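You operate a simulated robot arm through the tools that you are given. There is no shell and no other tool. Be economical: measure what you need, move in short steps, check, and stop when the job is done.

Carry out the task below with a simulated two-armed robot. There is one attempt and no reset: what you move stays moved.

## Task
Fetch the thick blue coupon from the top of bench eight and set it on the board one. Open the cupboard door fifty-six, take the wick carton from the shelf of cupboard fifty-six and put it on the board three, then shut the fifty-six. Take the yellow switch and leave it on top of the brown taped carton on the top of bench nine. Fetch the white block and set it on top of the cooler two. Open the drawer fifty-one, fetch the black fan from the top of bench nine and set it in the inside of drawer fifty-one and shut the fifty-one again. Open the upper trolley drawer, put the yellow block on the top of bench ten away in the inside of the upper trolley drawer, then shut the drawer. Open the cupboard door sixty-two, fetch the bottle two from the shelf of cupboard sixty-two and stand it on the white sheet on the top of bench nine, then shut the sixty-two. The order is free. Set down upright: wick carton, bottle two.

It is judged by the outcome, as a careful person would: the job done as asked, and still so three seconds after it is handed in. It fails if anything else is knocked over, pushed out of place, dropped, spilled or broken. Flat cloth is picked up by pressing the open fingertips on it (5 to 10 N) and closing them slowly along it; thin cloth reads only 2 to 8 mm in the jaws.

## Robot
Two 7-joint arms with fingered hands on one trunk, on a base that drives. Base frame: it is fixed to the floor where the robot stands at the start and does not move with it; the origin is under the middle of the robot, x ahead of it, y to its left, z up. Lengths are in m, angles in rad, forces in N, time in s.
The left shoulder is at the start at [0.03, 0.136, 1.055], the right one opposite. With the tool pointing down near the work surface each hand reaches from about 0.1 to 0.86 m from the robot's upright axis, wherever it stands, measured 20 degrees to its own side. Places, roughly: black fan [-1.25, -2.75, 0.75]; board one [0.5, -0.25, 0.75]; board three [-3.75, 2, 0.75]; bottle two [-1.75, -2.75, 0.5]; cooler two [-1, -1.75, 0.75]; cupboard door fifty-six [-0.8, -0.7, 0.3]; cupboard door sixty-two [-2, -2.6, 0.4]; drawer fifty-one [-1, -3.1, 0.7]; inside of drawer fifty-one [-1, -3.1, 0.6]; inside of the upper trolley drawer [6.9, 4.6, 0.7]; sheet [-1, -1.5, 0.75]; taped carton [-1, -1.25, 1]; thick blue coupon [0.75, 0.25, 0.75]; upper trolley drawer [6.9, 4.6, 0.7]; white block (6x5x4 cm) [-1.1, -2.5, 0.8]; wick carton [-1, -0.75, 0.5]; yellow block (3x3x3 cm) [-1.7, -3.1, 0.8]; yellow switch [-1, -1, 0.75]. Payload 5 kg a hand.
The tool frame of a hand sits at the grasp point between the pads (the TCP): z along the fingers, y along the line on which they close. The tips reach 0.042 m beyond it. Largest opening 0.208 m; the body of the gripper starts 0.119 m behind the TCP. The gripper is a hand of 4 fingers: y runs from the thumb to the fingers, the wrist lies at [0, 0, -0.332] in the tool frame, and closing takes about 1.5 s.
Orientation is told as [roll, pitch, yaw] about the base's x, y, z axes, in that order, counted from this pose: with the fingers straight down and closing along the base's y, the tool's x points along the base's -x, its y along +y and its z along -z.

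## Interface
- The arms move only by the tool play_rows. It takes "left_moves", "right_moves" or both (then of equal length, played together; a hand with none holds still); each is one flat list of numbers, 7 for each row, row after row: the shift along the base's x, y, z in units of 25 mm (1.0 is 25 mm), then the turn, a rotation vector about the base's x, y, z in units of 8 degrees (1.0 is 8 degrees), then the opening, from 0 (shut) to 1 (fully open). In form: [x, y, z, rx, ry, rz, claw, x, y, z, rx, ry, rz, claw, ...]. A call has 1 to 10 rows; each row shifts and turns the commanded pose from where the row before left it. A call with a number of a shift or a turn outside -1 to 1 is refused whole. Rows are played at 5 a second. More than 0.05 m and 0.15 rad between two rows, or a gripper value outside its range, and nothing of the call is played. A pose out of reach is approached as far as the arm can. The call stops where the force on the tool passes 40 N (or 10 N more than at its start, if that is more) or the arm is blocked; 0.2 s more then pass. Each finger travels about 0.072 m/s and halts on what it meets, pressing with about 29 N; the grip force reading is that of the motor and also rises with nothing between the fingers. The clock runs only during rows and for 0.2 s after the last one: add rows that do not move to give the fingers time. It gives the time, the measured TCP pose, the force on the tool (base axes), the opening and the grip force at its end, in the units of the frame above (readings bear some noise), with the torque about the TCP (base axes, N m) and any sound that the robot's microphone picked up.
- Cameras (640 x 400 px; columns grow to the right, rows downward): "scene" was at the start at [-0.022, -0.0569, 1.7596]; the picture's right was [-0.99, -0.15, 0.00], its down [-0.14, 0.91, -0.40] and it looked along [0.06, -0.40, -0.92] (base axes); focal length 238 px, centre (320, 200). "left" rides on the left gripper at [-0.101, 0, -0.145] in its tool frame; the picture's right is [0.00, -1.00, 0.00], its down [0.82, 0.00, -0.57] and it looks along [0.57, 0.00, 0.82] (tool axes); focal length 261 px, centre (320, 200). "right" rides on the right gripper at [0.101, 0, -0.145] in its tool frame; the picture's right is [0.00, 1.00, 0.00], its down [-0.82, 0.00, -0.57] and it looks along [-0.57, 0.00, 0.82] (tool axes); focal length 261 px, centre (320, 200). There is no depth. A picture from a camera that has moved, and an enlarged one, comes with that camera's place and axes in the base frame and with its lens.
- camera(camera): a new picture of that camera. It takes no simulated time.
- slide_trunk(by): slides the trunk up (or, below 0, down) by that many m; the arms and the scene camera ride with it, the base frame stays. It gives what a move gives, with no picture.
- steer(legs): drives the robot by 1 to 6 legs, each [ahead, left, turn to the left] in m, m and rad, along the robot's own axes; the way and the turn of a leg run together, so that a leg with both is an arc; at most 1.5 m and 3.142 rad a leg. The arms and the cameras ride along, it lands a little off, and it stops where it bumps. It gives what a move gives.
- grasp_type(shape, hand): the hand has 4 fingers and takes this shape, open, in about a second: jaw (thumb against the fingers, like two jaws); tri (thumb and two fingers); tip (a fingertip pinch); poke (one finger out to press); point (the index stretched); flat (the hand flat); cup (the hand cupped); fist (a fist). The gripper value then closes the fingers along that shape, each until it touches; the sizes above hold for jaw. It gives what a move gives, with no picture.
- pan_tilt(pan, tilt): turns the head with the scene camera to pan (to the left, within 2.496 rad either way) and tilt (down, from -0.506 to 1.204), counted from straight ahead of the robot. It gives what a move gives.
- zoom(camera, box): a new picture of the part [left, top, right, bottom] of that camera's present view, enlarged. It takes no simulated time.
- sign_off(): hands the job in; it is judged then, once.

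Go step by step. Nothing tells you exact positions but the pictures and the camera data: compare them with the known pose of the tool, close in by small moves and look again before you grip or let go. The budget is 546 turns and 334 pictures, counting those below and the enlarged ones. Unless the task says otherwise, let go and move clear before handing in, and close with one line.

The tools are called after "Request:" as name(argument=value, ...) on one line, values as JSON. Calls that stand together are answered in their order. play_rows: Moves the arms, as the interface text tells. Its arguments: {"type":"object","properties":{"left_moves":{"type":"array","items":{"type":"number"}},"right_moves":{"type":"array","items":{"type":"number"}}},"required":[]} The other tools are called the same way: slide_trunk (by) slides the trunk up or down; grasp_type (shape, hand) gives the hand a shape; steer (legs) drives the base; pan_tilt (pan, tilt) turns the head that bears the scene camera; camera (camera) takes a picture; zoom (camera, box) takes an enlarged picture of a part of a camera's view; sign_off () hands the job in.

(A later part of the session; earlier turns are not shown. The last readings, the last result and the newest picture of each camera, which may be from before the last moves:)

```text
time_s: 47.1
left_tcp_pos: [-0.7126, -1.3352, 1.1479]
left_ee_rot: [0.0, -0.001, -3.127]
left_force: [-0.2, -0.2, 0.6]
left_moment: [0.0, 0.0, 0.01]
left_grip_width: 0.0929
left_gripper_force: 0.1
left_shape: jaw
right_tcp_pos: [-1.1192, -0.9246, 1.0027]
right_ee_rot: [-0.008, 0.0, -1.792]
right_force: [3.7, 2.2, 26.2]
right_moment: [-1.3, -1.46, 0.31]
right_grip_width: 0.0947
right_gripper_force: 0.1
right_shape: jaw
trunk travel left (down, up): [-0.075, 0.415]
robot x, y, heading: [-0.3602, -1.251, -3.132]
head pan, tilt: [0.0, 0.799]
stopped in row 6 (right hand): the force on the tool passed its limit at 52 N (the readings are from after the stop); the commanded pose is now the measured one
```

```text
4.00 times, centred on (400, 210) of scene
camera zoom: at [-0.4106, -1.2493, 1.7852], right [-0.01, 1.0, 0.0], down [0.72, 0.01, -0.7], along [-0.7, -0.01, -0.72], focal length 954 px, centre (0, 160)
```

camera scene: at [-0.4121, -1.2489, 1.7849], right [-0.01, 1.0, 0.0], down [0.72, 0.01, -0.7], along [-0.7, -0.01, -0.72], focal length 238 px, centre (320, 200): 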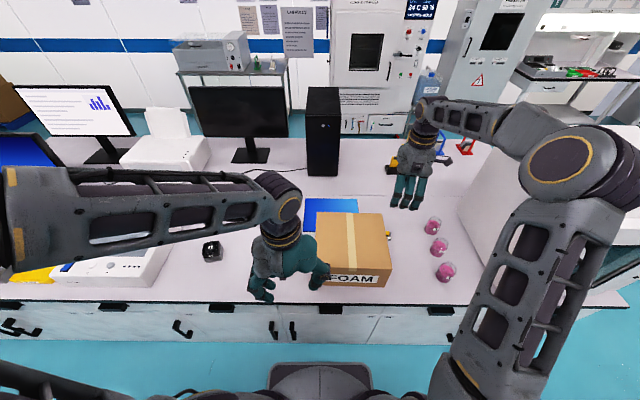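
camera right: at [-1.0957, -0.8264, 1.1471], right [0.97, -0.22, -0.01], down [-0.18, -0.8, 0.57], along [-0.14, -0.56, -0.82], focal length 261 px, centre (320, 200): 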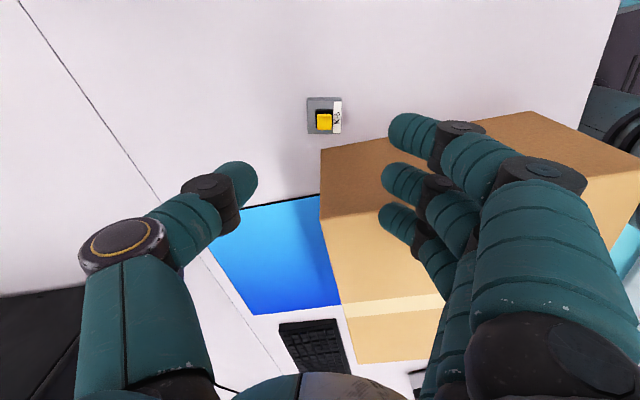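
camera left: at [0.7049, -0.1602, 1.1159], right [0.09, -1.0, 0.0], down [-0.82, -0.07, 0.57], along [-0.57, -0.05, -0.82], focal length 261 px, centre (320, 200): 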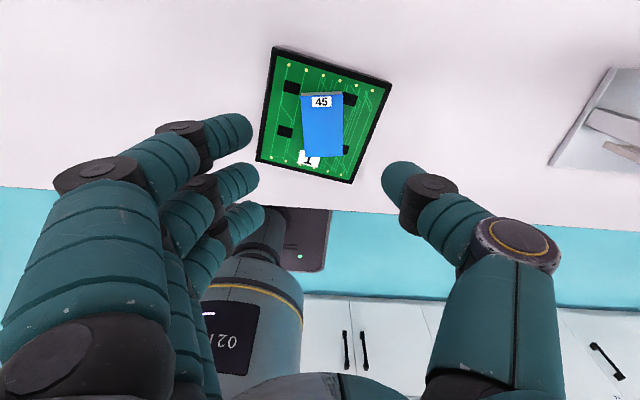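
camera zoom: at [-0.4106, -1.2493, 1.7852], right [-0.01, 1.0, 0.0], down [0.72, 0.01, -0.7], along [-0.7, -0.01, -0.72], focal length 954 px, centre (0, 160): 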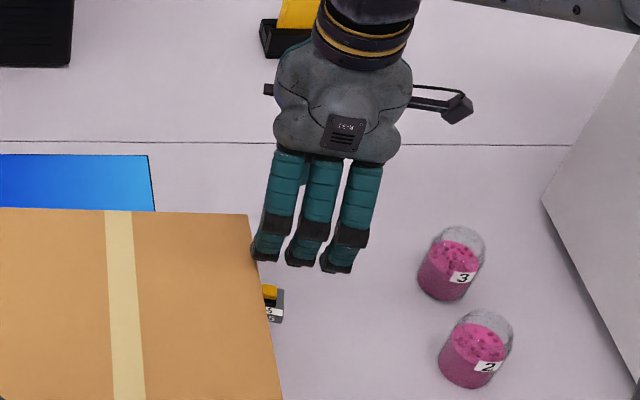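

A finger brushed the carton's top edge. I'll back up, shift 1.3 cm away from the carton and narrow the opening before going down.

Request:
play_rows(right_moves=[0, 0, 1, 0, 0, 0, 0.36, 0, 0.5, 0, 0, 0, 0, 0.36, 0, 0, 0, 0, 0, 0, 0.36])

Request:
play_rows(right_moves=[0, 0, -1, 0, 0, 0, 0.36, 0, 0, -1, 0, 0, 0, 0.36, 0, 0, -1, 0, 0, 0, 0.36, 0, 0, -1, 0, 0, 0, 0.36, 0, 0, 0, 0, 0, 0, 0.36])

Request:
camera(camera="right")

Request:
zoom(camera="scene", box=[320, 160, 480, 260])

```text
time_s: 48.0
left_tcp_pos: [-0.7133, -1.3348, 1.1484]
left_ee_rot: [-0.001, 0.0, -3.128]
left_force: [0.6, -0.3, 0.3]
left_moment: [0.03, 0.04, -0.01]
left_grip_width: 0.0934
left_gripper_force: 0.1
left_shape: jaw
right_tcp_pos: [-1.1192, -0.9112, 1.0242]
right_ee_rot: [-0.005, -0.001, -1.792]
right_force: [0.2, -0.8, 0.1]
right_moment: [0.04, 0.04, 0.01]
right_grip_width: 0.0756
right_gripper_force: 0.1
right_shape: jaw
trunk travel left (down, up): [-0.075, 0.415]
robot x, y, heading: [-0.36, -1.2529, -3.13]
head pan, tilt: [0.0, 0.799]
```

```text
time_s: 49.1
left_tcp_pos: [-0.7142, -1.3342, 1.1467]
left_ee_rot: [-0.001, 0.001, -3.13]
left_force: [-0.4, -0.1, 0.8]
left_moment: [0.01, 0.0, 0.01]
left_grip_width: 0.093
left_gripper_force: 0.1
left_shape: jaw
right_tcp_pos: [-1.1196, -0.9117, 0.924]
right_ee_rot: [-0.006, 0.0, -1.791]
right_force: [-0.5, 3.9, 0.6]
right_moment: [-0.14, -0.07, 0.25]
right_grip_width: 0.0754
right_gripper_force: 0.0
right_shape: jaw
trunk travel left (down, up): [-0.075, 0.415]
robot x, y, heading: [-0.3615, -1.2478, -3.135]
head pan, tilt: [0.0, 0.799]
```

```text
301 pictures are left
camera right: at [-1.0971, -0.8134, 1.0688], right [0.97, -0.22, -0.01], down [-0.18, -0.8, 0.57], along [-0.13, -0.56, -0.82], focal length 261 px, centre (320, 200)
```

right: 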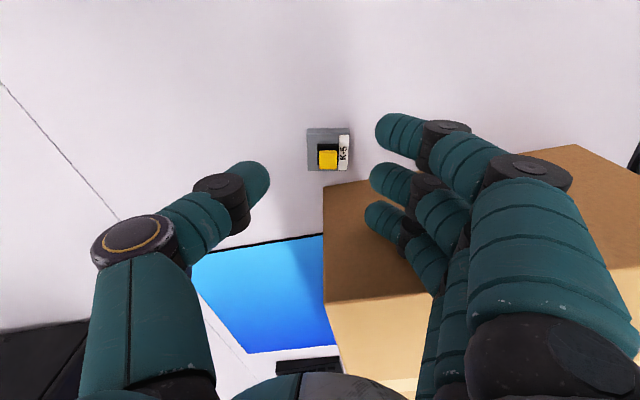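

```text
4.00 times, centred on (400, 210) of scene
camera zoom: at [-0.4127, -1.2488, 1.7848], right [-0.01, 1.0, 0.0], down [0.72, 0.01, -0.7], along [-0.7, -0.01, -0.72], focal length 954 px, centre (0, 160)
```

zoom: 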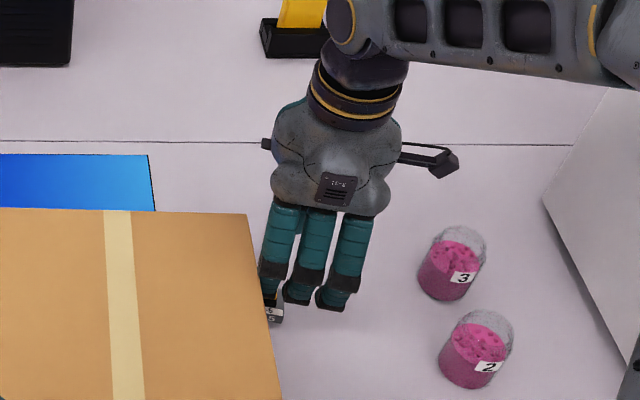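

The outer finger is grazing the carton. I'll rise and try the two-finger 'tip' shape instead, which should need less room.

Request:
play_rows(right_moves=[0, 0.3, 0, 0, 0, 0, 0.36, 0, 0, 1, 0, 0, 0, 0.36, 0, 0, 1, 0, 0, 0, 0.36, 0, 0, 1, 0, 0, 0, 0.36, 0, 0, 1, 0, 0, 0, 0.36, 0, 0, 1, 0, 0, 0, 0.36, 0, 0, 1, 0, 0, 0, 0.36])

Request:
grasp_type(hand="right", shape="tip")

Request:
camera(camera="right")

Request:
zoom(camera="scene", box=[320, 110, 480, 210])

```text
time_s: 50.8
left_tcp_pos: [-0.7138, -1.3343, 1.1482]
left_ee_rot: [0.001, 0.001, -3.13]
left_force: [-0.2, 0.2, 0.3]
left_moment: [0.01, 0.05, -0.03]
left_grip_width: 0.0927
left_gripper_force: 0.0
left_shape: jaw
right_tcp_pos: [-1.1202, -0.905, 1.0735]
right_ee_rot: [-0.004, 0.0, -1.792]
right_force: [-0.6, 0.3, -0.2]
right_moment: [0.02, 0.01, 0.03]
right_grip_width: 0.0752
right_gripper_force: 0.0
right_shape: jaw
trunk travel left (down, up): [-0.075, 0.415]
robot x, y, heading: [-0.3614, -1.2499, -3.132]
head pan, tilt: [0.0, 0.799]
```

```text
time_s: 51.6
left_tcp_pos: [-0.7129, -1.3355, 1.1468]
left_ee_rot: [0.0, 0.0, -3.128]
left_force: [-0.4, -0.7, -1.1]
left_moment: [0.0, -0.02, -0.01]
left_grip_width: 0.0929
left_gripper_force: 0.0
left_shape: jaw
right_tcp_pos: [-1.1207, -0.9039, 1.0729]
right_ee_rot: [-0.004, 0.0, -1.791]
right_force: [0.1, -0.1, 0.0]
right_moment: [0.01, -0.01, -0.01]
right_grip_width: 0.2079
right_gripper_force: 0.0
right_shape: tip
trunk travel left (down, up): [-0.075, 0.415]
robot x, y, heading: [-0.3571, -1.2526, -3.128]
head pan, tilt: [0.0, 0.799]
```

```text
299 pictures are left
camera right: at [-1.0968, -0.8065, 1.2182], right [0.97, -0.22, -0.01], down [-0.18, -0.8, 0.57], along [-0.13, -0.56, -0.82], focal length 261 px, centre (320, 200)
```

right: 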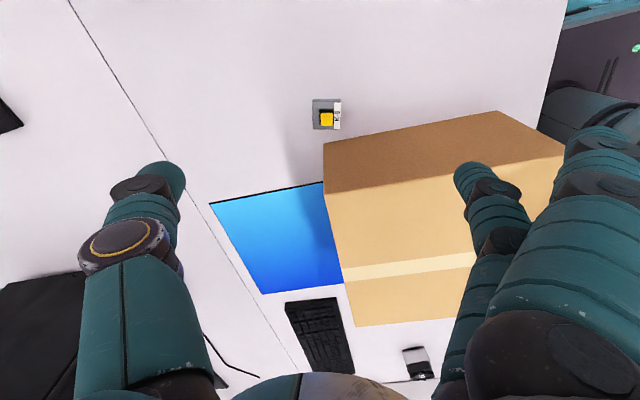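

```text
4.00 times, centred on (400, 160) of scene
camera zoom: at [-0.4129, -1.2489, 1.7848], right [-0.01, 1.0, 0.0], down [0.72, 0.01, -0.7], along [-0.7, -0.01, -0.72], focal length 954 px, centre (0, 360)
```

zoom: 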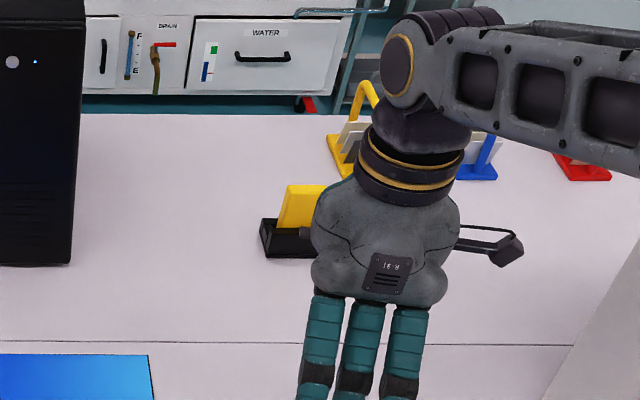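

Request:
play_rows(right_moves=[0, 0, 0, 0, 0, 0, 0.36, 0, 0, 0, 0, 0, 0, 0.36, 0, 0, 0, 0, 0, 0, 0.36, 0, 0, 0, 0, 0, 0, 0.36, 0, 0, 0, 0, 0, 0, 0.36])

Request:
camera(camera="right")

Request:
zoom(camera="scene", box=[320, 160, 480, 260])

```text
time_s: 52.9
left_tcp_pos: [-0.7155, -1.335, 1.1472]
left_ee_rot: [0.0, 0.001, -3.13]
left_force: [0.4, -0.5, -0.2]
left_moment: [0.02, 0.0, 0.02]
left_grip_width: 0.0929
left_gripper_force: 0.0
left_shape: jaw
right_tcp_pos: [-1.1206, -0.9047, 1.0738]
right_ee_rot: [-0.005, -0.002, -1.793]
right_force: [-0.2, -0.4, -0.8]
right_moment: [0.0, -0.03, 0.02]
right_grip_width: 0.0758
right_gripper_force: 0.0
right_shape: tip
trunk travel left (down, up): [-0.075, 0.415]
robot x, y, heading: [-0.3588, -1.2474, -3.125]
head pan, tilt: [0.0, 0.799]
```

```text
297 pictures are left
camera right: at [-1.0968, -0.8064, 1.2184], right [0.97, -0.22, -0.01], down [-0.18, -0.8, 0.57], along [-0.13, -0.56, -0.82], focal length 261 px, centre (320, 200)
```

right: 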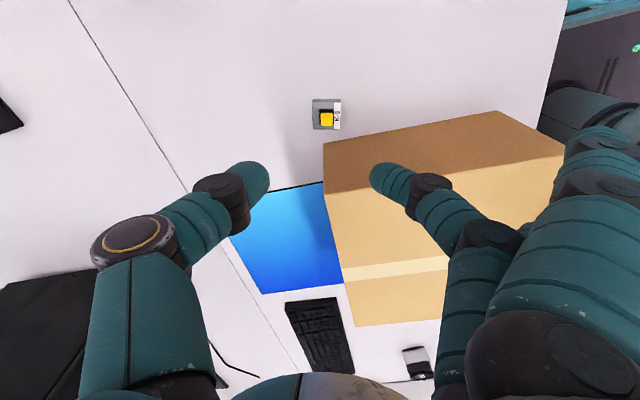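

```text
4.00 times, centred on (400, 210) of scene
camera zoom: at [-0.4129, -1.2489, 1.7848], right [-0.01, 1.0, 0.0], down [0.72, 0.01, -0.7], along [-0.7, -0.01, -0.72], focal length 954 px, centre (0, 160)
```

zoom: 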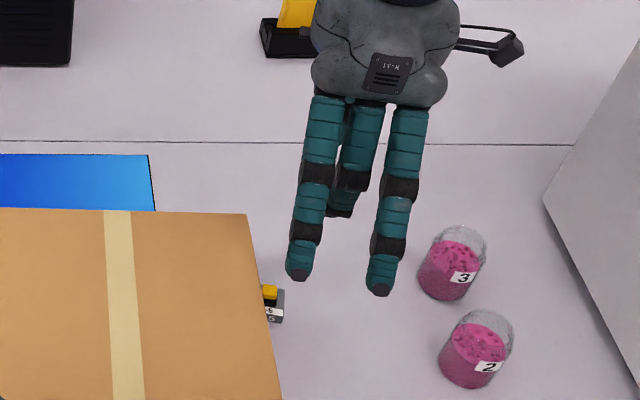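

In 'tip' the outer fingers stay splayed, which doesn't help. I'll go back to jaw, but turn the hand square to the carton face (yaw -90°), which gives about 1 cm clearance.

Request:
grasp_type(hand="right", shape="jaw")

Request:
play_rows(right_moves=[0, -0.4, 0, 0, 0, 0.8, 0.36, 0, 0, 0, 0, 0, 0.8, 0.36, 0.1, 0, 0, 0, 0, 0, 0.36, 0, 0, 0, 0, 0, 0, 0.36, 0, 0, 0, 0, 0, 0, 0.36, 0, 0, -1, 0, 0, 0, 0.36, 0, 0, -1, 0, 0, 0, 0.36, 0, 0, -1, 0, 0, 0, 0.36, 0, 0, -1, 0, 0, 0, 0.36, 0, 0, -1, 0, 0, 0, 0.36])

Request:
camera(camera="right")

Request:
zoom(camera="scene", box=[320, 160, 480, 260])

```text
time_s: 53.8
left_tcp_pos: [-0.7129, -1.3349, 1.1486]
left_ee_rot: [-0.001, 0.001, -3.129]
left_force: [0.4, -0.3, -0.5]
left_moment: [0.02, 0.02, 0.01]
left_grip_width: 0.093
left_gripper_force: 0.1
left_shape: jaw
right_tcp_pos: [-1.1205, -0.9039, 1.0731]
right_ee_rot: [-0.007, -0.001, -1.794]
right_force: [0.1, -0.5, 0.2]
right_moment: [0.0, -0.02, -0.01]
right_grip_width: 0.208
right_gripper_force: 0.0
right_shape: jaw
trunk travel left (down, up): [-0.075, 0.415]
robot x, y, heading: [-0.3613, -1.25, -3.129]
head pan, tilt: [0.0, 0.799]
```

```text
time_s: 56.0
left_tcp_pos: [-0.7148, -1.335, 1.1479]
left_ee_rot: [0.0, 0.0, -3.128]
left_force: [0.2, 0.6, -0.9]
left_moment: [-0.03, -0.03, -0.02]
left_grip_width: 0.093
left_gripper_force: 0.2
left_shape: jaw
right_tcp_pos: [-1.1182, -0.9144, 0.9477]
right_ee_rot: [-0.005, 0.0, -1.568]
right_force: [-0.3, 0.1, -0.2]
right_moment: [-0.03, -0.09, -0.03]
right_grip_width: 0.0751
right_gripper_force: 0.1
right_shape: jaw
trunk travel left (down, up): [-0.075, 0.415]
robot x, y, heading: [-0.3647, -1.2479, -3.13]
head pan, tilt: [0.0, 0.799]
```

```text
295 pictures are left
camera right: at [-1.1161, -0.813, 1.0926], right [1.0, 0.0, -0.01], down [0.0, -0.82, 0.57], along [-0.01, -0.57, -0.82], focal length 261 px, centre (320, 200)
```

right: 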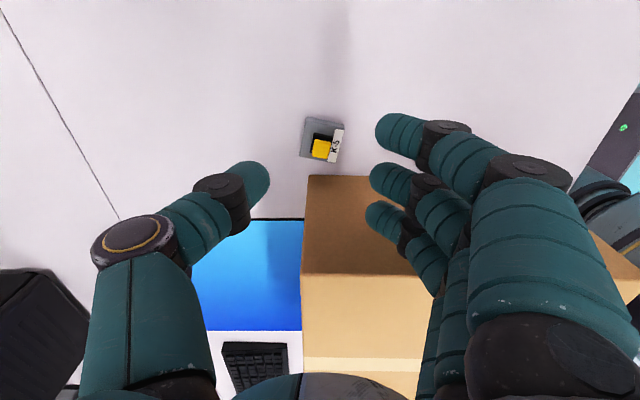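

```text
4.00 times, centred on (400, 210) of scene
camera zoom: at [-0.4137, -1.2484, 1.7847], right [-0.01, 1.0, 0.0], down [0.72, 0.01, -0.7], along [-0.7, -0.01, -0.72], focal length 954 px, centre (0, 160)
```

zoom: 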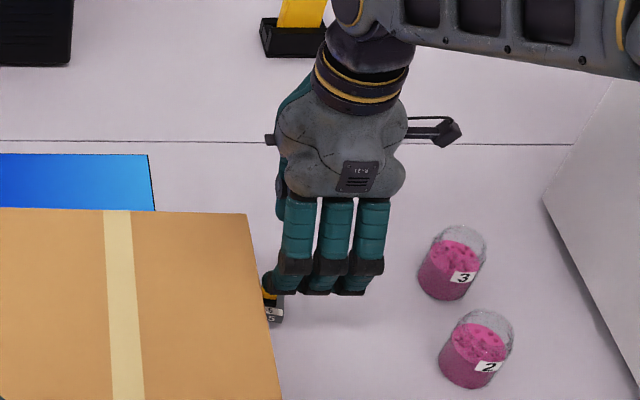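

Request:
play_rows(right_moves=[0, 0, -0.7, 0, 0, 0, 0.36, 0, 0, -0.7, 0, 0, 0, 0.36, 0, 0, -0.7, 0, 0, 0, 0.36, 0, 0, -0.7, 0, 0, 0, 0.36, 0, 0, -0.7, 0, 0, 0, 0.36, 0, 0, 0, 0, 0, 0, 0.36])

Request:
camera(camera="right")

Request:
zoom(camera="scene", box=[320, 160, 480, 260])

```text
time_s: 57.4
left_tcp_pos: [-0.7141, -1.335, 1.1483]
left_ee_rot: [-0.001, 0.001, -3.13]
left_force: [-0.3, -0.3, 0.6]
left_moment: [-0.01, 0.04, 0.0]
left_grip_width: 0.0929
left_gripper_force: 0.0
left_shape: jaw
right_tcp_pos: [-1.117, -0.9136, 0.8615]
right_ee_rot: [-0.006, 0.0, -1.57]
right_force: [1.3, 0.5, -0.3]
right_moment: [0.02, 0.02, 0.02]
right_grip_width: 0.0755
right_gripper_force: 0.0
right_shape: jaw
trunk travel left (down, up): [-0.075, 0.415]
robot x, y, heading: [-0.3606, -1.2458, -3.129]
head pan, tilt: [0.0, 0.799]
```

```text
293 pictures are left
camera right: at [-1.1163, -0.8126, 1.0059], right [1.0, 0.0, -0.01], down [0.0, -0.82, 0.57], along [-0.01, -0.57, -0.82], focal length 261 px, centre (320, 200)
```

right: 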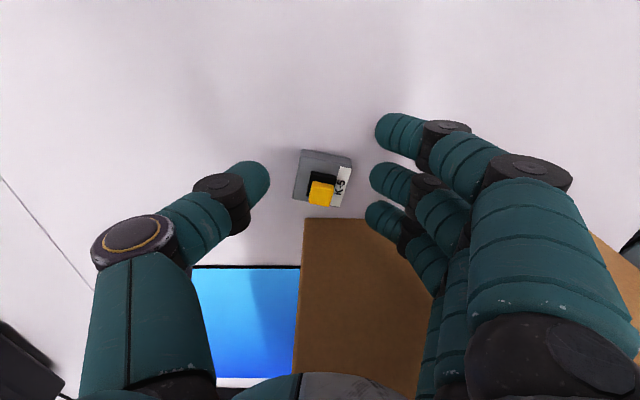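

```text
4.00 times, centred on (400, 210) of scene
camera zoom: at [-0.4123, -1.2491, 1.7849], right [-0.01, 1.0, 0.0], down [0.72, 0.01, -0.7], along [-0.7, -0.01, -0.72], focal length 954 px, centre (0, 160)
```

zoom: 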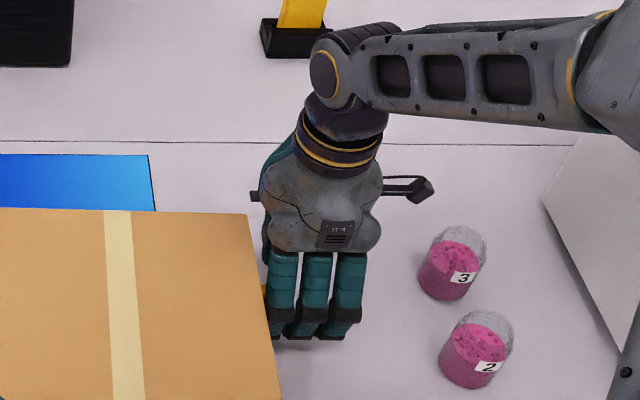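

Request:
play_rows(right_moves=[0, 0, -0.25, 0, 0, 0, 0.36, 0, 0, -0.2, 0, 0, 0, 0.36, 0, 0, 0, 0, 0, 0, 0.1, 0, 0, 0, 0, 0, 0, 0.1, 0, 0, 0, 0, 0, 0, 0.1, 0, 0, 0, 0, 0, 0, 0.1, 0, 0, 0, 0, 0, 0, 0.1])

Request:
camera(camera="right")

```text
time_s: 59.0
left_tcp_pos: [-0.7134, -1.3354, 1.1477]
left_ee_rot: [0.0, -0.003, -3.13]
left_force: [-0.7, -0.2, -0.1]
left_moment: [-0.02, 0.01, 0.02]
left_grip_width: 0.0928
left_gripper_force: 0.1
left_shape: jaw
right_tcp_pos: [-1.1174, -0.9152, 0.8525]
right_ee_rot: [-0.008, 0.0, -1.569]
right_force: [0.7, -0.1, 19.8]
right_moment: [-0.18, -0.11, 0.03]
right_grip_width: 0.0201
right_gripper_force: 29.0
right_shape: jaw
trunk travel left (down, up): [-0.075, 0.415]
robot x, y, heading: [-0.3648, -1.2471, -3.128]
head pan, tilt: [0.0, 0.799]
```

```text
291 pictures are left
camera right: at [-1.1164, -0.8135, 0.9976], right [1.0, 0.0, -0.01], down [0.0, -0.82, 0.57], along [-0.01, -0.57, -0.82], focal length 261 px, centre (320, 200)
```

right: 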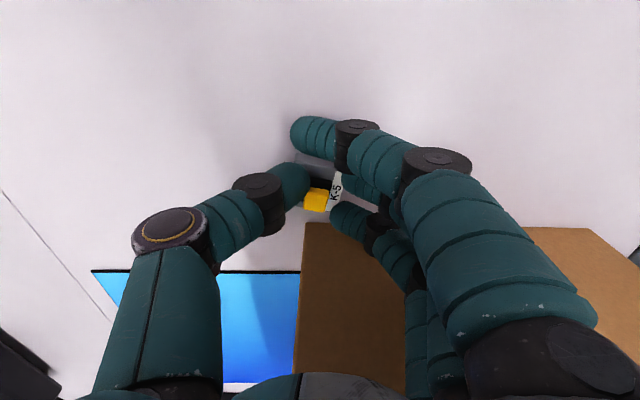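

The fingers seem to have closed above the switch body, on top of it. I'll reopen, look, and go lower.

Request:
play_rows(right_moves=[0, 0, 0.2, 0, 0, 0, 0.36, 0, 0, 0, 0, 0, 0, 0.36, 0, 0, 0, 0, 0, 0, 0.36, 0, 0, 0, 0, 0, 0, 0.36])

Request:
camera(camera="right")

```text
time_s: 60.0
left_tcp_pos: [-0.7142, -1.3365, 1.1467]
left_ee_rot: [0.002, -0.001, -3.13]
left_force: [0.0, -0.4, -0.7]
left_moment: [-0.01, 0.0, 0.02]
left_grip_width: 0.0932
left_gripper_force: 0.0
left_shape: jaw
right_tcp_pos: [-1.1182, -0.9137, 0.8564]
right_ee_rot: [-0.004, -0.001, -1.568]
right_force: [-0.7, 0.1, -0.9]
right_moment: [0.01, 0.04, 0.03]
right_grip_width: 0.0745
right_gripper_force: 0.1
right_shape: jaw
trunk travel left (down, up): [-0.075, 0.415]
robot x, y, heading: [-0.3621, -1.2517, -3.134]
head pan, tilt: [0.0, 0.799]
```

```text
290 pictures are left
camera right: at [-1.1164, -0.813, 0.9997], right [1.0, 0.0, -0.01], down [0.0, -0.82, 0.57], along [-0.01, -0.57, -0.82], focal length 261 px, centre (320, 200)
```

right: 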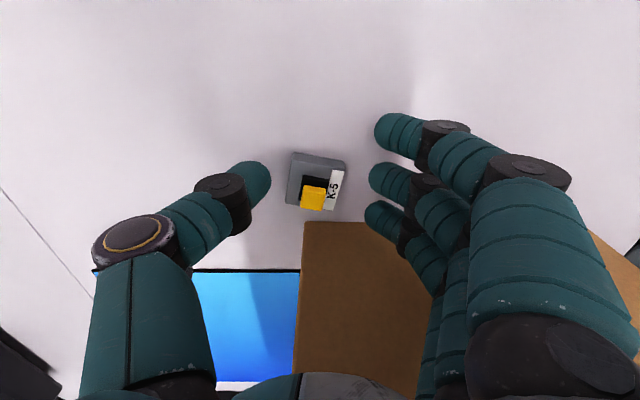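

Request:
play_rows(right_moves=[-0.15, 0, -0.25, 0, 0, 0, 0.36, 0, 0, -0.15, 0, 0, 0, 0.36, 0, 0, 0, 0, 0, 0, 0.36])

```text
time_s: 60.8
left_tcp_pos: [-0.7133, -1.3353, 1.1477]
left_ee_rot: [0.0, 0.001, -3.13]
left_force: [0.6, -0.3, 0.1]
left_moment: [0.01, -0.01, -0.01]
left_grip_width: 0.0928
left_gripper_force: 0.2
left_shape: jaw
right_tcp_pos: [-1.1218, -0.9137, 0.8448]
right_ee_rot: [-0.004, 0.001, -1.569]
right_force: [-1.2, -0.3, 0.0]
right_moment: [0.02, -0.02, -0.01]
right_grip_width: 0.074
right_gripper_force: 0.0
right_shape: jaw
trunk travel left (down, up): [-0.075, 0.415]
robot x, y, heading: [-0.3619, -1.249, -3.126]
head pan, tilt: [0.0, 0.799]
```

Request:
play_rows(right_moves=[0, 0, 0, 0, 0, 0, 0.12, 0, 0, 0, 0, 0, 0, 0.12, 0, 0, 0, 0, 0, 0, 0.12, 0, 0, 0, 0, 0, 0, 0.12, 0, 0, 0, 0, 0, 0, 0.12])

Request:
camera(camera="right")

```text
time_s: 62.0
left_tcp_pos: [-0.7137, -1.3355, 1.1477]
left_ee_rot: [-0.001, -0.001, -3.13]
left_force: [0.1, -0.4, 0.7]
left_moment: [-0.03, 0.0, 0.0]
left_grip_width: 0.093
left_gripper_force: 0.1
left_shape: jaw
right_tcp_pos: [-1.1212, -0.9143, 0.8445]
right_ee_rot: [-0.006, -0.001, -1.57]
right_force: [-0.3, -0.1, 1.0]
right_moment: [0.04, 0.01, 0.02]
right_grip_width: 0.0269
right_gripper_force: 29.1
right_shape: jaw
trunk travel left (down, up): [-0.075, 0.415]
robot x, y, heading: [-0.3636, -1.2526, -3.127]
head pan, tilt: [0.0, 0.799]
```

```text
289 pictures are left
camera right: at [-1.1205, -0.8131, 0.9896], right [1.0, 0.0, -0.01], down [0.0, -0.82, 0.57], along [-0.01, -0.57, -0.82], focal length 261 px, centre (320, 200)
```

right: 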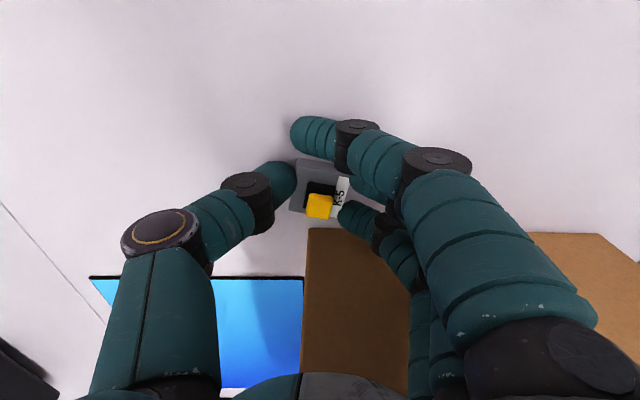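

It appears gripped by the thumb and two fingers. I'll lift slowly and check.

Request:
play_rows(right_moves=[0, 0, 0.3, 0, 0, 0, 0.12, 0, 0, 0.3, 0, 0, 0, 0.12, 0, 0, 0.4, 0, 0, 0, 0.12, 0, 0, 0.5, 0, 0, 0, 0.12, 0, 0, 0, 0, 0, 0, 0.12])

Request:
camera(camera="right")

```text
time_s: 63.1
left_tcp_pos: [-0.7141, -1.3342, 1.1466]
left_ee_rot: [0.0, -0.001, -3.129]
left_force: [-0.3, -1.2, -0.1]
left_moment: [-0.03, -0.02, 0.03]
left_grip_width: 0.0932
left_gripper_force: 0.0
left_shape: jaw
right_tcp_pos: [-1.122, -0.9143, 0.8822]
right_ee_rot: [-0.005, -0.001, -1.57]
right_force: [0.1, 0.3, -1.1]
right_moment: [0.01, 0.02, -0.05]
right_grip_width: 0.0268
right_gripper_force: 29.3
right_shape: jaw
trunk travel left (down, up): [-0.075, 0.415]
robot x, y, heading: [-0.3574, -1.2487, -3.129]
head pan, tilt: [0.0, 0.799]
```

```text
288 pictures are left
camera right: at [-1.1209, -0.8136, 1.0269], right [1.0, 0.0, -0.01], down [0.0, -0.82, 0.57], along [-0.01, -0.57, -0.82], focal length 261 px, centre (320, 200)
```

right: 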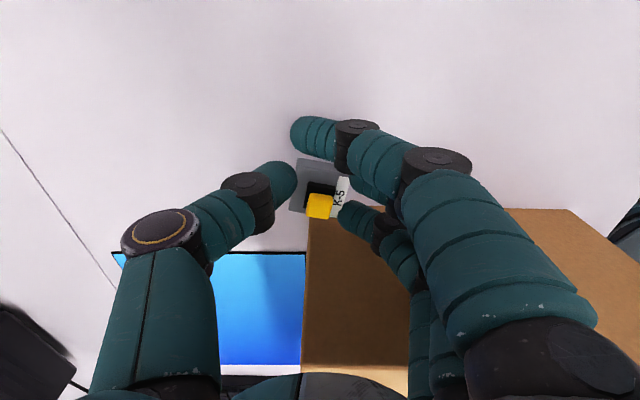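

Lifted. Now higher, then over the carton.

Request:
play_rows(right_moves=[0, 0, 0.7, 0, 0, 0, 0.12, 0, 0, 0.7, 0, 0, 0, 0.12, 0, 0, 0.7, 0, 0, 0, 0.12, 0, 0, 0.7, 0, 0, 0, 0.12, 0, 0, 0.7, 0, 0, 0, 0.12, 0, 0, 0.7, 0, 0, 0, 0.12, 0, 0, 0.7, 0, 0, 0, 0.12, 0, 0, 0.7, 0, 0, 0, 0.12, 0, 0, 0.7, 0, 0, 0, 0.12, 0, 0, 0.7, 0, 0, 0, 0.12])

Request:
play_rows(right_moves=[0.6, -0.7, 0, 0, 0, 0, 0.12, 0.6, -0.7, 0, 0, 0, 0, 0.12, 0.6, -0.7, 0, 0, 0, 0, 0.12, 0.6, -0.7, 0, 0, 0, 0, 0.12, 0.6, -0.7, 0, 0, 0, 0, 0.12, 0.6, -0.7, 0, 0, 0, 0, 0.12, 0.6, -0.7, 0, 0, 0, 0, 0.12, 0, -0.7, 0, 0, 0, 0, 0.12, 0, -0.7, 0, 0, 0, 0, 0.12, 0, -0.7, 0, 0, 0, 0, 0.12])

Request:
camera(camera="right")

Request:
camera(camera="scene")

```text
time_s: 65.3
left_tcp_pos: [-0.7139, -1.3344, 1.1488]
left_ee_rot: [0.0, 0.0, -3.131]
left_force: [1.0, -0.2, 0.6]
left_moment: [-0.02, 0.02, 0.0]
left_grip_width: 0.0931
left_gripper_force: 0.0
left_shape: jaw
right_tcp_pos: [-1.1226, -0.9142, 1.0585]
right_ee_rot: [-0.006, 0.001, -1.568]
right_force: [-0.7, 0.4, -0.7]
right_moment: [0.01, 0.05, 0.01]
right_grip_width: 0.0268
right_gripper_force: 29.0
right_shape: jaw
trunk travel left (down, up): [-0.075, 0.415]
robot x, y, heading: [-0.3619, -1.2507, -3.127]
head pan, tilt: [0.0, 0.799]
```

```text
time_s: 67.5
left_tcp_pos: [-0.7146, -1.3351, 1.1471]
left_ee_rot: [0.0, 0.001, -3.129]
left_force: [-0.8, -0.7, 0.0]
left_moment: [0.03, -0.05, 0.01]
left_grip_width: 0.093
left_gripper_force: 0.1
left_shape: jaw
right_tcp_pos: [-1.017, -1.0894, 1.0583]
right_ee_rot: [-0.004, 0.001, -1.569]
right_force: [1.0, 0.1, -1.2]
right_moment: [0.03, -0.03, -0.01]
right_grip_width: 0.0268
right_gripper_force: 29.3
right_shape: jaw
trunk travel left (down, up): [-0.075, 0.415]
robot x, y, heading: [-0.3603, -1.2503, -3.125]
head pan, tilt: [0.0, 0.799]
```

```text
287 pictures are left
camera right: at [-1.0157, -0.9886, 1.2021], right [1.0, 0.0, -0.01], down [0.0, -0.82, 0.57], along [-0.01, -0.57, -0.82], focal length 261 px, centre (320, 200)
```

right: 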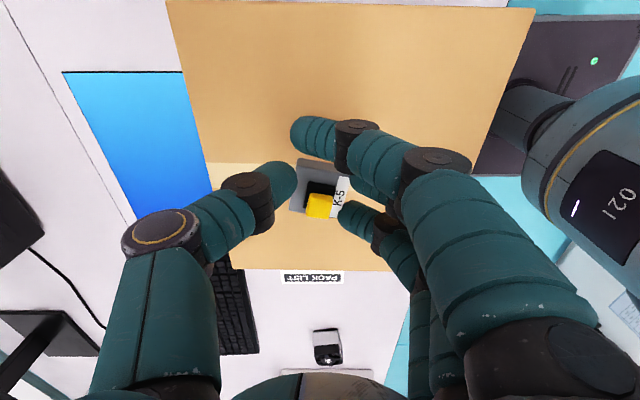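

```text
286 pictures are left
camera scene: at [-0.4134, -1.2496, 1.7848], right [-0.01, 1.0, 0.0], down [0.72, 0.01, -0.7], along [-0.7, -0.01, -0.72], focal length 238 px, centre (320, 200)
```

scene: 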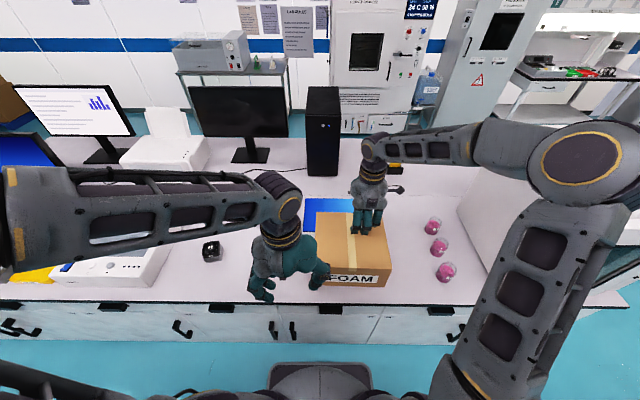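

Request:
play_rows(right_moves=[0, -0.5, 0, 0, 0, 0, 0.12, 0, 0, -0.7, 0, 0, 0, 0.12, 0, 0, -0.7, 0, 0, 0, 0.12, 0, 0, -0.4, 0, 0, 0, 0.12, 0, 0, -0.2, 0, 0, 0, 0.12, 0, 0, 0, 0, 0, 0, 0.12])

Request:
play_rows(right_moves=[0, 0, -0.15, 0, 0, 0, 0.12, 0, 0, -0.15, 0, 0, 0, 0.12, 0, 0, 0, 0, 0, 0, 0.12])

Request:
camera(camera="right")

```text
time_s: 69.0
left_tcp_pos: [-0.715, -1.3343, 1.148]
left_ee_rot: [-0.001, -0.002, -3.129]
left_force: [0.6, 0.2, -0.6]
left_moment: [-0.01, -0.02, 0.0]
left_grip_width: 0.0932
left_gripper_force: 0.1
left_shape: jaw
right_tcp_pos: [-1.0164, -1.1004, 1.0077]
right_ee_rot: [-0.007, 0.0, -1.57]
right_force: [-0.6, 0.5, -0.5]
right_moment: [-0.03, 0.02, -0.01]
right_grip_width: 0.0268
right_gripper_force: 29.4
right_shape: jaw
trunk travel left (down, up): [-0.075, 0.415]
robot x, y, heading: [-0.3626, -1.2462, -3.132]
head pan, tilt: [0.0, 0.799]
```

```text
time_s: 70.0
left_tcp_pos: [-0.7143, -1.3346, 1.1476]
left_ee_rot: [0.0, -0.001, -3.127]
left_force: [-0.3, 1.3, 0.7]
left_moment: [0.01, 0.0, -0.02]
left_grip_width: 0.0929
left_gripper_force: 0.1
left_shape: jaw
right_tcp_pos: [-1.0174, -1.1022, 1.0031]
right_ee_rot: [-0.011, 0.001, -1.569]
right_force: [5.8, 3.2, 24.1]
right_moment: [-0.21, -0.92, 0.15]
right_grip_width: 0.0276
right_gripper_force: 29.6
right_shape: jaw
trunk travel left (down, up): [-0.075, 0.415]
robot x, y, heading: [-0.3613, -1.2478, -3.131]
head pan, tilt: [0.0, 0.799]
stopped in row 3 (right hand): the force on the tool passed its limit at 41 N (the readings are from after the stop); the commanded pose is now the measured one
```

```text
285 pictures are left
camera right: at [-1.0152, -1.0015, 1.1485], right [1.0, 0.0, -0.01], down [0.0, -0.82, 0.57], along [-0.01, -0.57, -0.82], focal length 261 px, centre (320, 200)
```

right: 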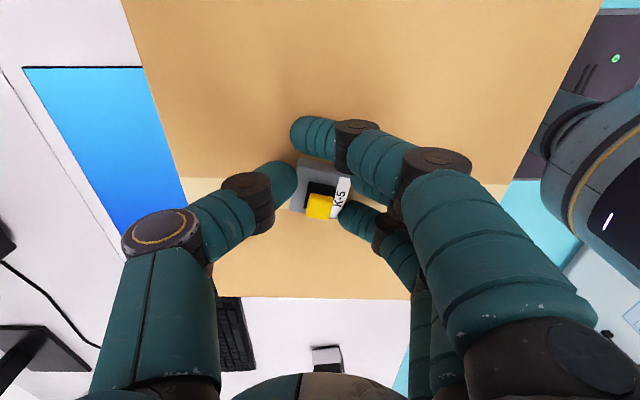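

Contact with the carton top. Ease up 2 mm, open, and rise.

Request:
play_rows(right_moves=[0, 0, 0.08, 0, 0, 0, 0.12, 0, 0, 0, 0, 0, 0, 0.25, 0, 0, 0, 0, 0, 0, 0.36, 0, 0, 0, 0, 0, 0, 0.4, 0, 0, 0.3, 0, 0, 0, 0.4, 0, 0, 0.7, 0, 0, 0, 0.4, 0, 0, 1, 0, 0, 0, 0.4, 0, 0, 1, 0, 0, 0, 0.4, 0, 0, 1, 0, 0, 0, 0.4, 0, 0, 1, 0, 0, 0, 0.4])

Request:
camera(camera="right")

Request:
zoom(camera="scene", box=[290, 190, 450, 290])

```text
time_s: 72.2
left_tcp_pos: [-0.7136, -1.3349, 1.1469]
left_ee_rot: [0.0, -0.001, -3.129]
left_force: [0.4, 0.1, 0.2]
left_moment: [0.01, 0.06, 0.0]
left_grip_width: 0.0931
left_gripper_force: 0.0
left_shape: jaw
right_tcp_pos: [-1.0167, -1.1028, 1.1294]
right_ee_rot: [-0.008, 0.0, -1.566]
right_force: [0.7, -0.8, -0.3]
right_moment: [0.05, 0.04, -0.03]
right_grip_width: 0.0827
right_gripper_force: 0.1
right_shape: jaw
trunk travel left (down, up): [-0.075, 0.415]
robot x, y, heading: [-0.3623, -1.2533, -3.133]
head pan, tilt: [0.0, 0.799]
```

```text
284 pictures are left
camera right: at [-1.0151, -1.0019, 1.2746], right [1.0, 0.0, -0.01], down [0.0, -0.82, 0.57], along [-0.01, -0.57, -0.82], focal length 261 px, centre (320, 200)
```

right: 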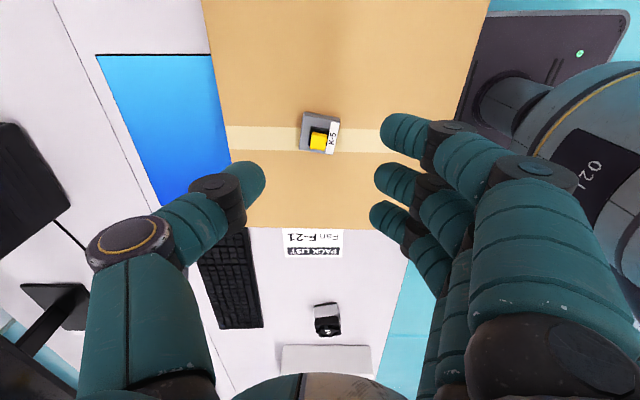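

```text
4.00 times, centred on (370, 240) of scene
camera zoom: at [-0.4121, -1.2492, 1.7849], right [-0.01, 1.0, 0.0], down [0.72, 0.01, -0.7], along [-0.7, -0.01, -0.72], focal length 954 px, centre (120, 40)
```

zoom: 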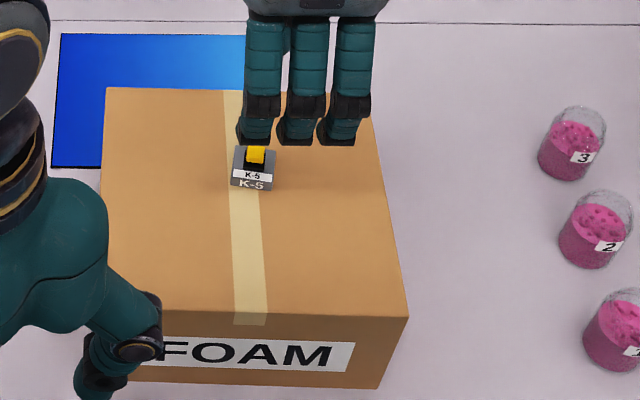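

The switch is on the carton. Now I'll retract the right hand, back out, and drive along the aisle towards the white block.

Request:
play_rows(right_moves=[0.7, 0, 0.2, 0, 0, -1, 0.4, 0.7, 0, 0.2, 0, 0, -1, 0.4, 0.7, 0, 0.2, 0, 0, -1, 0.4, 0.9, 0.3, 0.2, 0, 0, -1, 0.4, 0.9, 0.3, 0.2, 0, 0, -1, 0.4, 1, 0.3, 0, 0, 0, -1, 0.4, 1, 0.3, 0, 0, 0, -1, 0.4, 1, 0.3, 0, 0, 0, -1, 0.4, 1, 0.3, 0, 0, 0, -1, 0.4, 1, 0.3, 0, 0, 0, -1, 0.4])

Request:
steer(legs=[[-0.24, 0, 0], [0, 1.2, 0]])

Request:
camera(camera="scene")

```text
time_s: 74.3
left_tcp_pos: [-0.7132, -1.3338, 1.1481]
left_ee_rot: [0.0, -0.002, -3.128]
left_force: [1.1, 0.6, -0.4]
left_moment: [0.0, 0.08, -0.01]
left_grip_width: 0.0927
left_gripper_force: 0.1
left_shape: jaw
right_tcp_pos: [-0.7938, -1.0494, 1.1548]
right_ee_rot: [-0.009, -0.002, -2.968]
right_force: [0.8, 0.6, 0.8]
right_moment: [0.01, 0.09, 0.02]
right_grip_width: 0.0825
right_gripper_force: 0.0
right_shape: jaw
trunk travel left (down, up): [-0.075, 0.415]
robot x, y, heading: [-0.3614, -1.2521, -3.129]
head pan, tilt: [0.0, 0.799]
```

```text
time_s: 81.8
left_tcp_pos: [-0.4612, -2.5444, 1.1479]
left_ee_rot: [0.001, 0.0, -3.13]
left_force: [-0.4, -0.2, -0.3]
left_moment: [0.04, 0.03, 0.0]
left_grip_width: 0.0933
left_gripper_force: 0.0
left_shape: jaw
right_tcp_pos: [-0.5424, -2.259, 1.1542]
right_ee_rot: [-0.009, 0.0, -2.964]
right_force: [-0.5, -0.3, 0.3]
right_moment: [0.06, -0.02, -0.01]
right_grip_width: 0.0825
right_gripper_force: 0.0
right_shape: jaw
trunk travel left (down, up): [-0.075, 0.415]
robot x, y, heading: [-0.1069, -2.4526, -3.132]
head pan, tilt: [0.0, 0.799]
```

```text
282 pictures are left
camera scene: at [-0.16, -2.4585, 1.7848], right [-0.01, 1.0, 0.0], down [0.72, 0.01, -0.7], along [-0.7, -0.01, -0.72], focal length 238 px, centre (320, 200)
```

scene: 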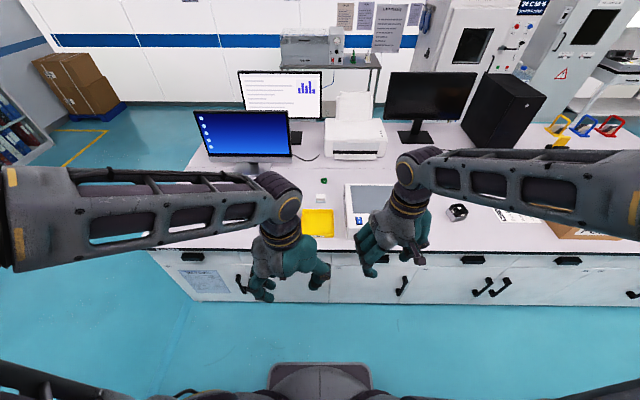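

Request:
zoom(camera="scene", box=[150, 120, 350, 245])

Request:
zoom(camera="scene", box=[340, 150, 540, 275])

Request:
camera(camera="left")

```text
3.20 times, centred on (250, 182) of scene
camera zoom: at [-0.16, -2.4585, 1.7848], right [-0.01, 1.0, 0.0], down [0.72, 0.01, -0.7], along [-0.7, -0.01, -0.72], focal length 763 px, centre (544, 256)
```

zoom: 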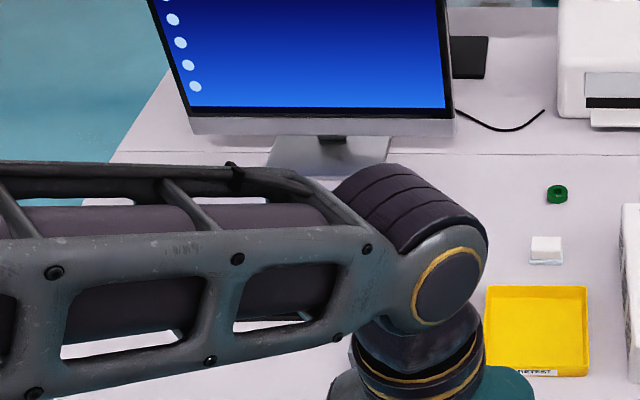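

```text
3.20 times, centred on (440, 212) of scene
camera zoom: at [-0.16, -2.4585, 1.7848], right [-0.01, 1.0, 0.0], down [0.72, 0.01, -0.7], along [-0.7, -0.01, -0.72], focal length 763 px, centre (-64, 160)
```

zoom: 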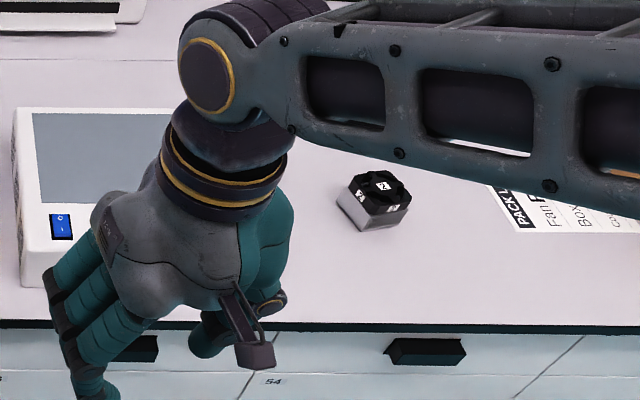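

```text
279 pictures are left
camera left: at [-0.5613, -2.5458, 1.2917], right [-0.02, 1.0, 0.0], down [0.82, 0.01, 0.57], along [0.57, 0.01, -0.82], focal length 261 px, centre (320, 200)
```

left: 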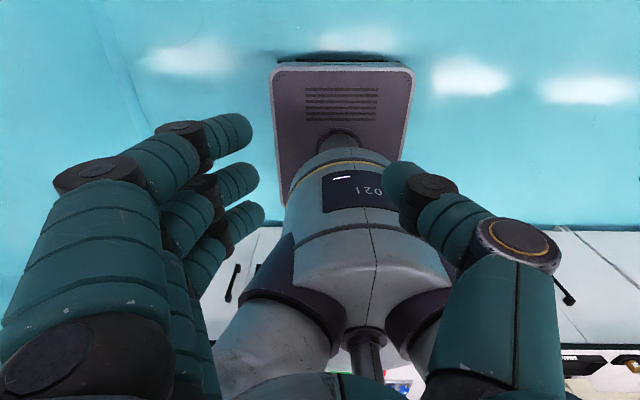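

White block is at about [-1.114, -2.468] and the cooler at [-0.993, -1.748]. I'll step left and forward so that the right hand can take the block.

Request:
steer(legs=[[0, 0.2, 0], [0.24, 0, 0]])

Request:
camera(camera="right")

Request:
camera(camera="scene")

```text
time_s: 84.8
left_tcp_pos: [-0.7008, -2.748, 1.1467]
left_ee_rot: [-0.001, 0.001, -3.127]
left_force: [-1.7, -0.5, 0.1]
left_moment: [0.03, -0.15, 0.02]
left_grip_width: 0.093
left_gripper_force: 0.0
left_shape: jaw
right_tcp_pos: [-0.7826, -2.4637, 1.1533]
right_ee_rot: [-0.008, 0.002, -2.963]
right_force: [-1.2, -0.3, -1.2]
right_moment: [-0.02, -0.13, 0.02]
right_grip_width: 0.0823
right_gripper_force: 0.1
right_shape: jaw
trunk travel left (down, up): [-0.075, 0.415]
robot x, y, heading: [-0.3446, -2.6603, -3.125]
head pan, tilt: [0.0, 0.799]
```

```text
278 pictures are left
camera right: at [-0.6833, -2.4471, 1.2979], right [0.17, -0.98, -0.01], down [-0.81, -0.15, 0.57], along [-0.56, -0.09, -0.82], focal length 261 px, centre (320, 200)
```

right: 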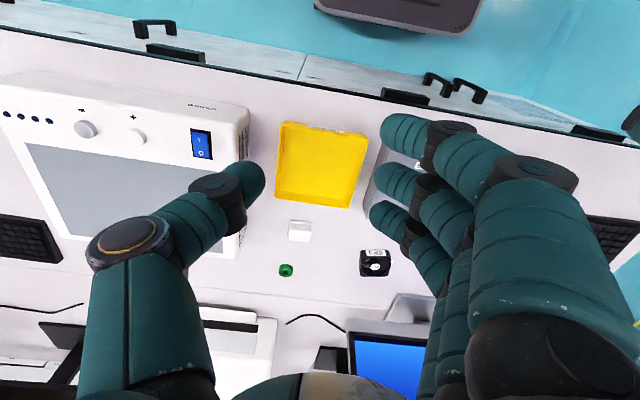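

```text
277 pictures are left
camera scene: at [-0.4008, -2.6614, 1.7847], right [-0.01, 1.0, 0.0], down [0.72, 0.01, -0.7], along [-0.7, -0.01, -0.72], focal length 238 px, centre (320, 200)
```

scene: 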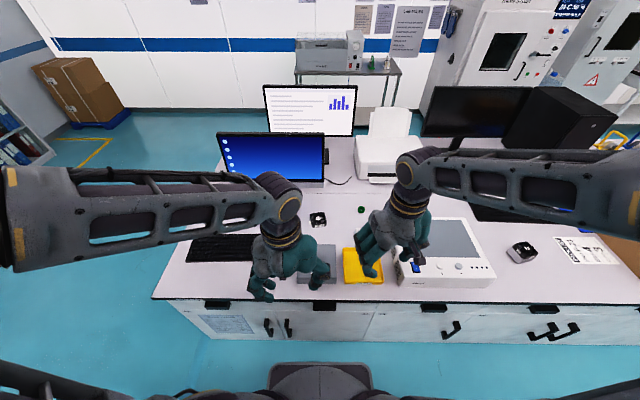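

Request:
zoom(camera="right", box=[260, 190, 420, 290])

```text
4.00 times, centred on (340, 240) of right
camera zoom: at [-0.6833, -2.4471, 1.2979], right [0.17, -0.98, -0.01], down [-0.81, -0.15, 0.57], along [-0.56, -0.09, -0.82], focal length 1043 px, centre (240, 40)
```

zoom: 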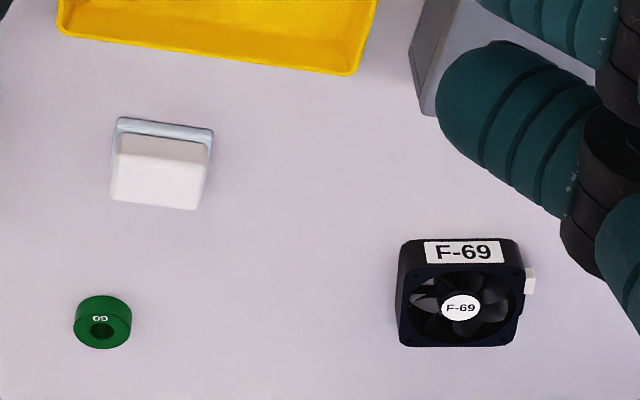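

Request:
play_rows(right_moves=[-1, 0, 0, 0, 0, -0.64, 0.5, -1, 0, 0, 0, 0, -0.64, 0.5, -1, 0, 0, 0, 0, 0, 0.5, -1, 0, 0, 0, 0, 0, 0.5, -1, 0, 0, 0, 0, 0, 0.5, -1, 0, 0, 0, 0, 0, 0.5, -1, 0, 0, 0, 0, 0, 0.5, -1, 0, 0, 0, 0, 0, 0.5, -1, 0, 0, 0, 0, 0, 0.5, -1, 0, 0, 0, 0, 0, 0.5])

Request:
play_rows(right_moves=[-1, 0, -1, 0, 0, 0, 0.5, -1, 0, -1, 0, 0, 0, 0.5, -1, 0, -1, 0, 0, 0, 0.5, -0.2, -0.1, -1, 0, 0, 0, 0.5, 0, 0, -1, 0, 0, 0, 0.5, 0, 0, -1, 0, 0, 0, 0.5, 0, 0, -1, 0, 0, 0, 0.5, 0, 0, 0, 0, 0, 0, 0.5])

Request:
camera(camera="right")

Request:
zoom(camera="scene", box=[290, 160, 450, 260])

```text
time_s: 87.0
left_tcp_pos: [-0.7009, -2.7473, 1.1474]
left_ee_rot: [0.0, -0.001, -3.129]
left_force: [-0.7, -0.4, -0.4]
left_moment: [0.0, -0.07, 0.0]
left_grip_width: 0.0933
left_gripper_force: 0.0
left_shape: jaw
right_tcp_pos: [-1.0334, -2.4634, 1.1527]
right_ee_rot: [-0.007, -0.001, 3.141]
right_force: [-1.3, -0.3, -0.4]
right_moment: [0.01, -0.07, 0.01]
right_grip_width: 0.1031
right_gripper_force: 0.0
right_shape: jaw
trunk travel left (down, up): [-0.075, 0.415]
robot x, y, heading: [-0.3495, -2.6638, -3.13]
head pan, tilt: [0.0, 0.799]
```

```text
time_s: 88.8
left_tcp_pos: [-0.6992, -2.7479, 1.1481]
left_ee_rot: [-0.001, -0.001, -3.128]
left_force: [0.6, -0.7, -0.3]
left_moment: [-0.01, 0.09, 0.0]
left_grip_width: 0.0927
left_gripper_force: 0.0
left_shape: jaw
right_tcp_pos: [-1.1117, -2.4657, 0.9776]
right_ee_rot: [-0.01, 0.0, 3.142]
right_force: [-0.5, -0.6, 0.3]
right_moment: [0.0, 0.07, 0.0]
right_grip_width: 0.1032
right_gripper_force: 0.1
right_shape: jaw
trunk travel left (down, up): [-0.075, 0.415]
robot x, y, heading: [-0.3475, -2.6662, -3.125]
head pan, tilt: [0.0, 0.799]
```

```text
275 pictures are left
camera right: at [-1.0096, -2.4676, 1.1229], right [-0.01, -1.0, -0.01], down [-0.82, 0.0, 0.57], along [-0.57, 0.01, -0.82], focal length 261 px, centre (320, 200)
```

right: 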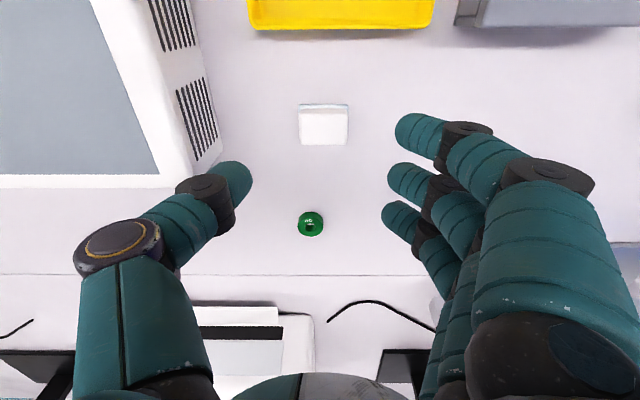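

```text
4.00 times, centred on (370, 210) of scene
camera zoom: at [-0.398, -2.6614, 1.7849], right [-0.01, 1.0, 0.0], down [0.72, 0.01, -0.7], along [-0.7, -0.01, -0.72], focal length 954 px, centre (120, 160)
```

zoom: 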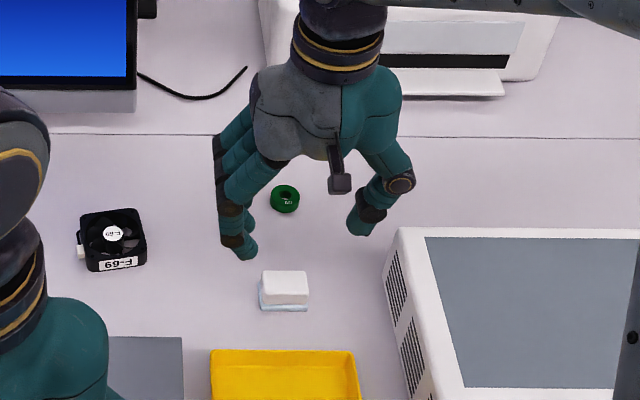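

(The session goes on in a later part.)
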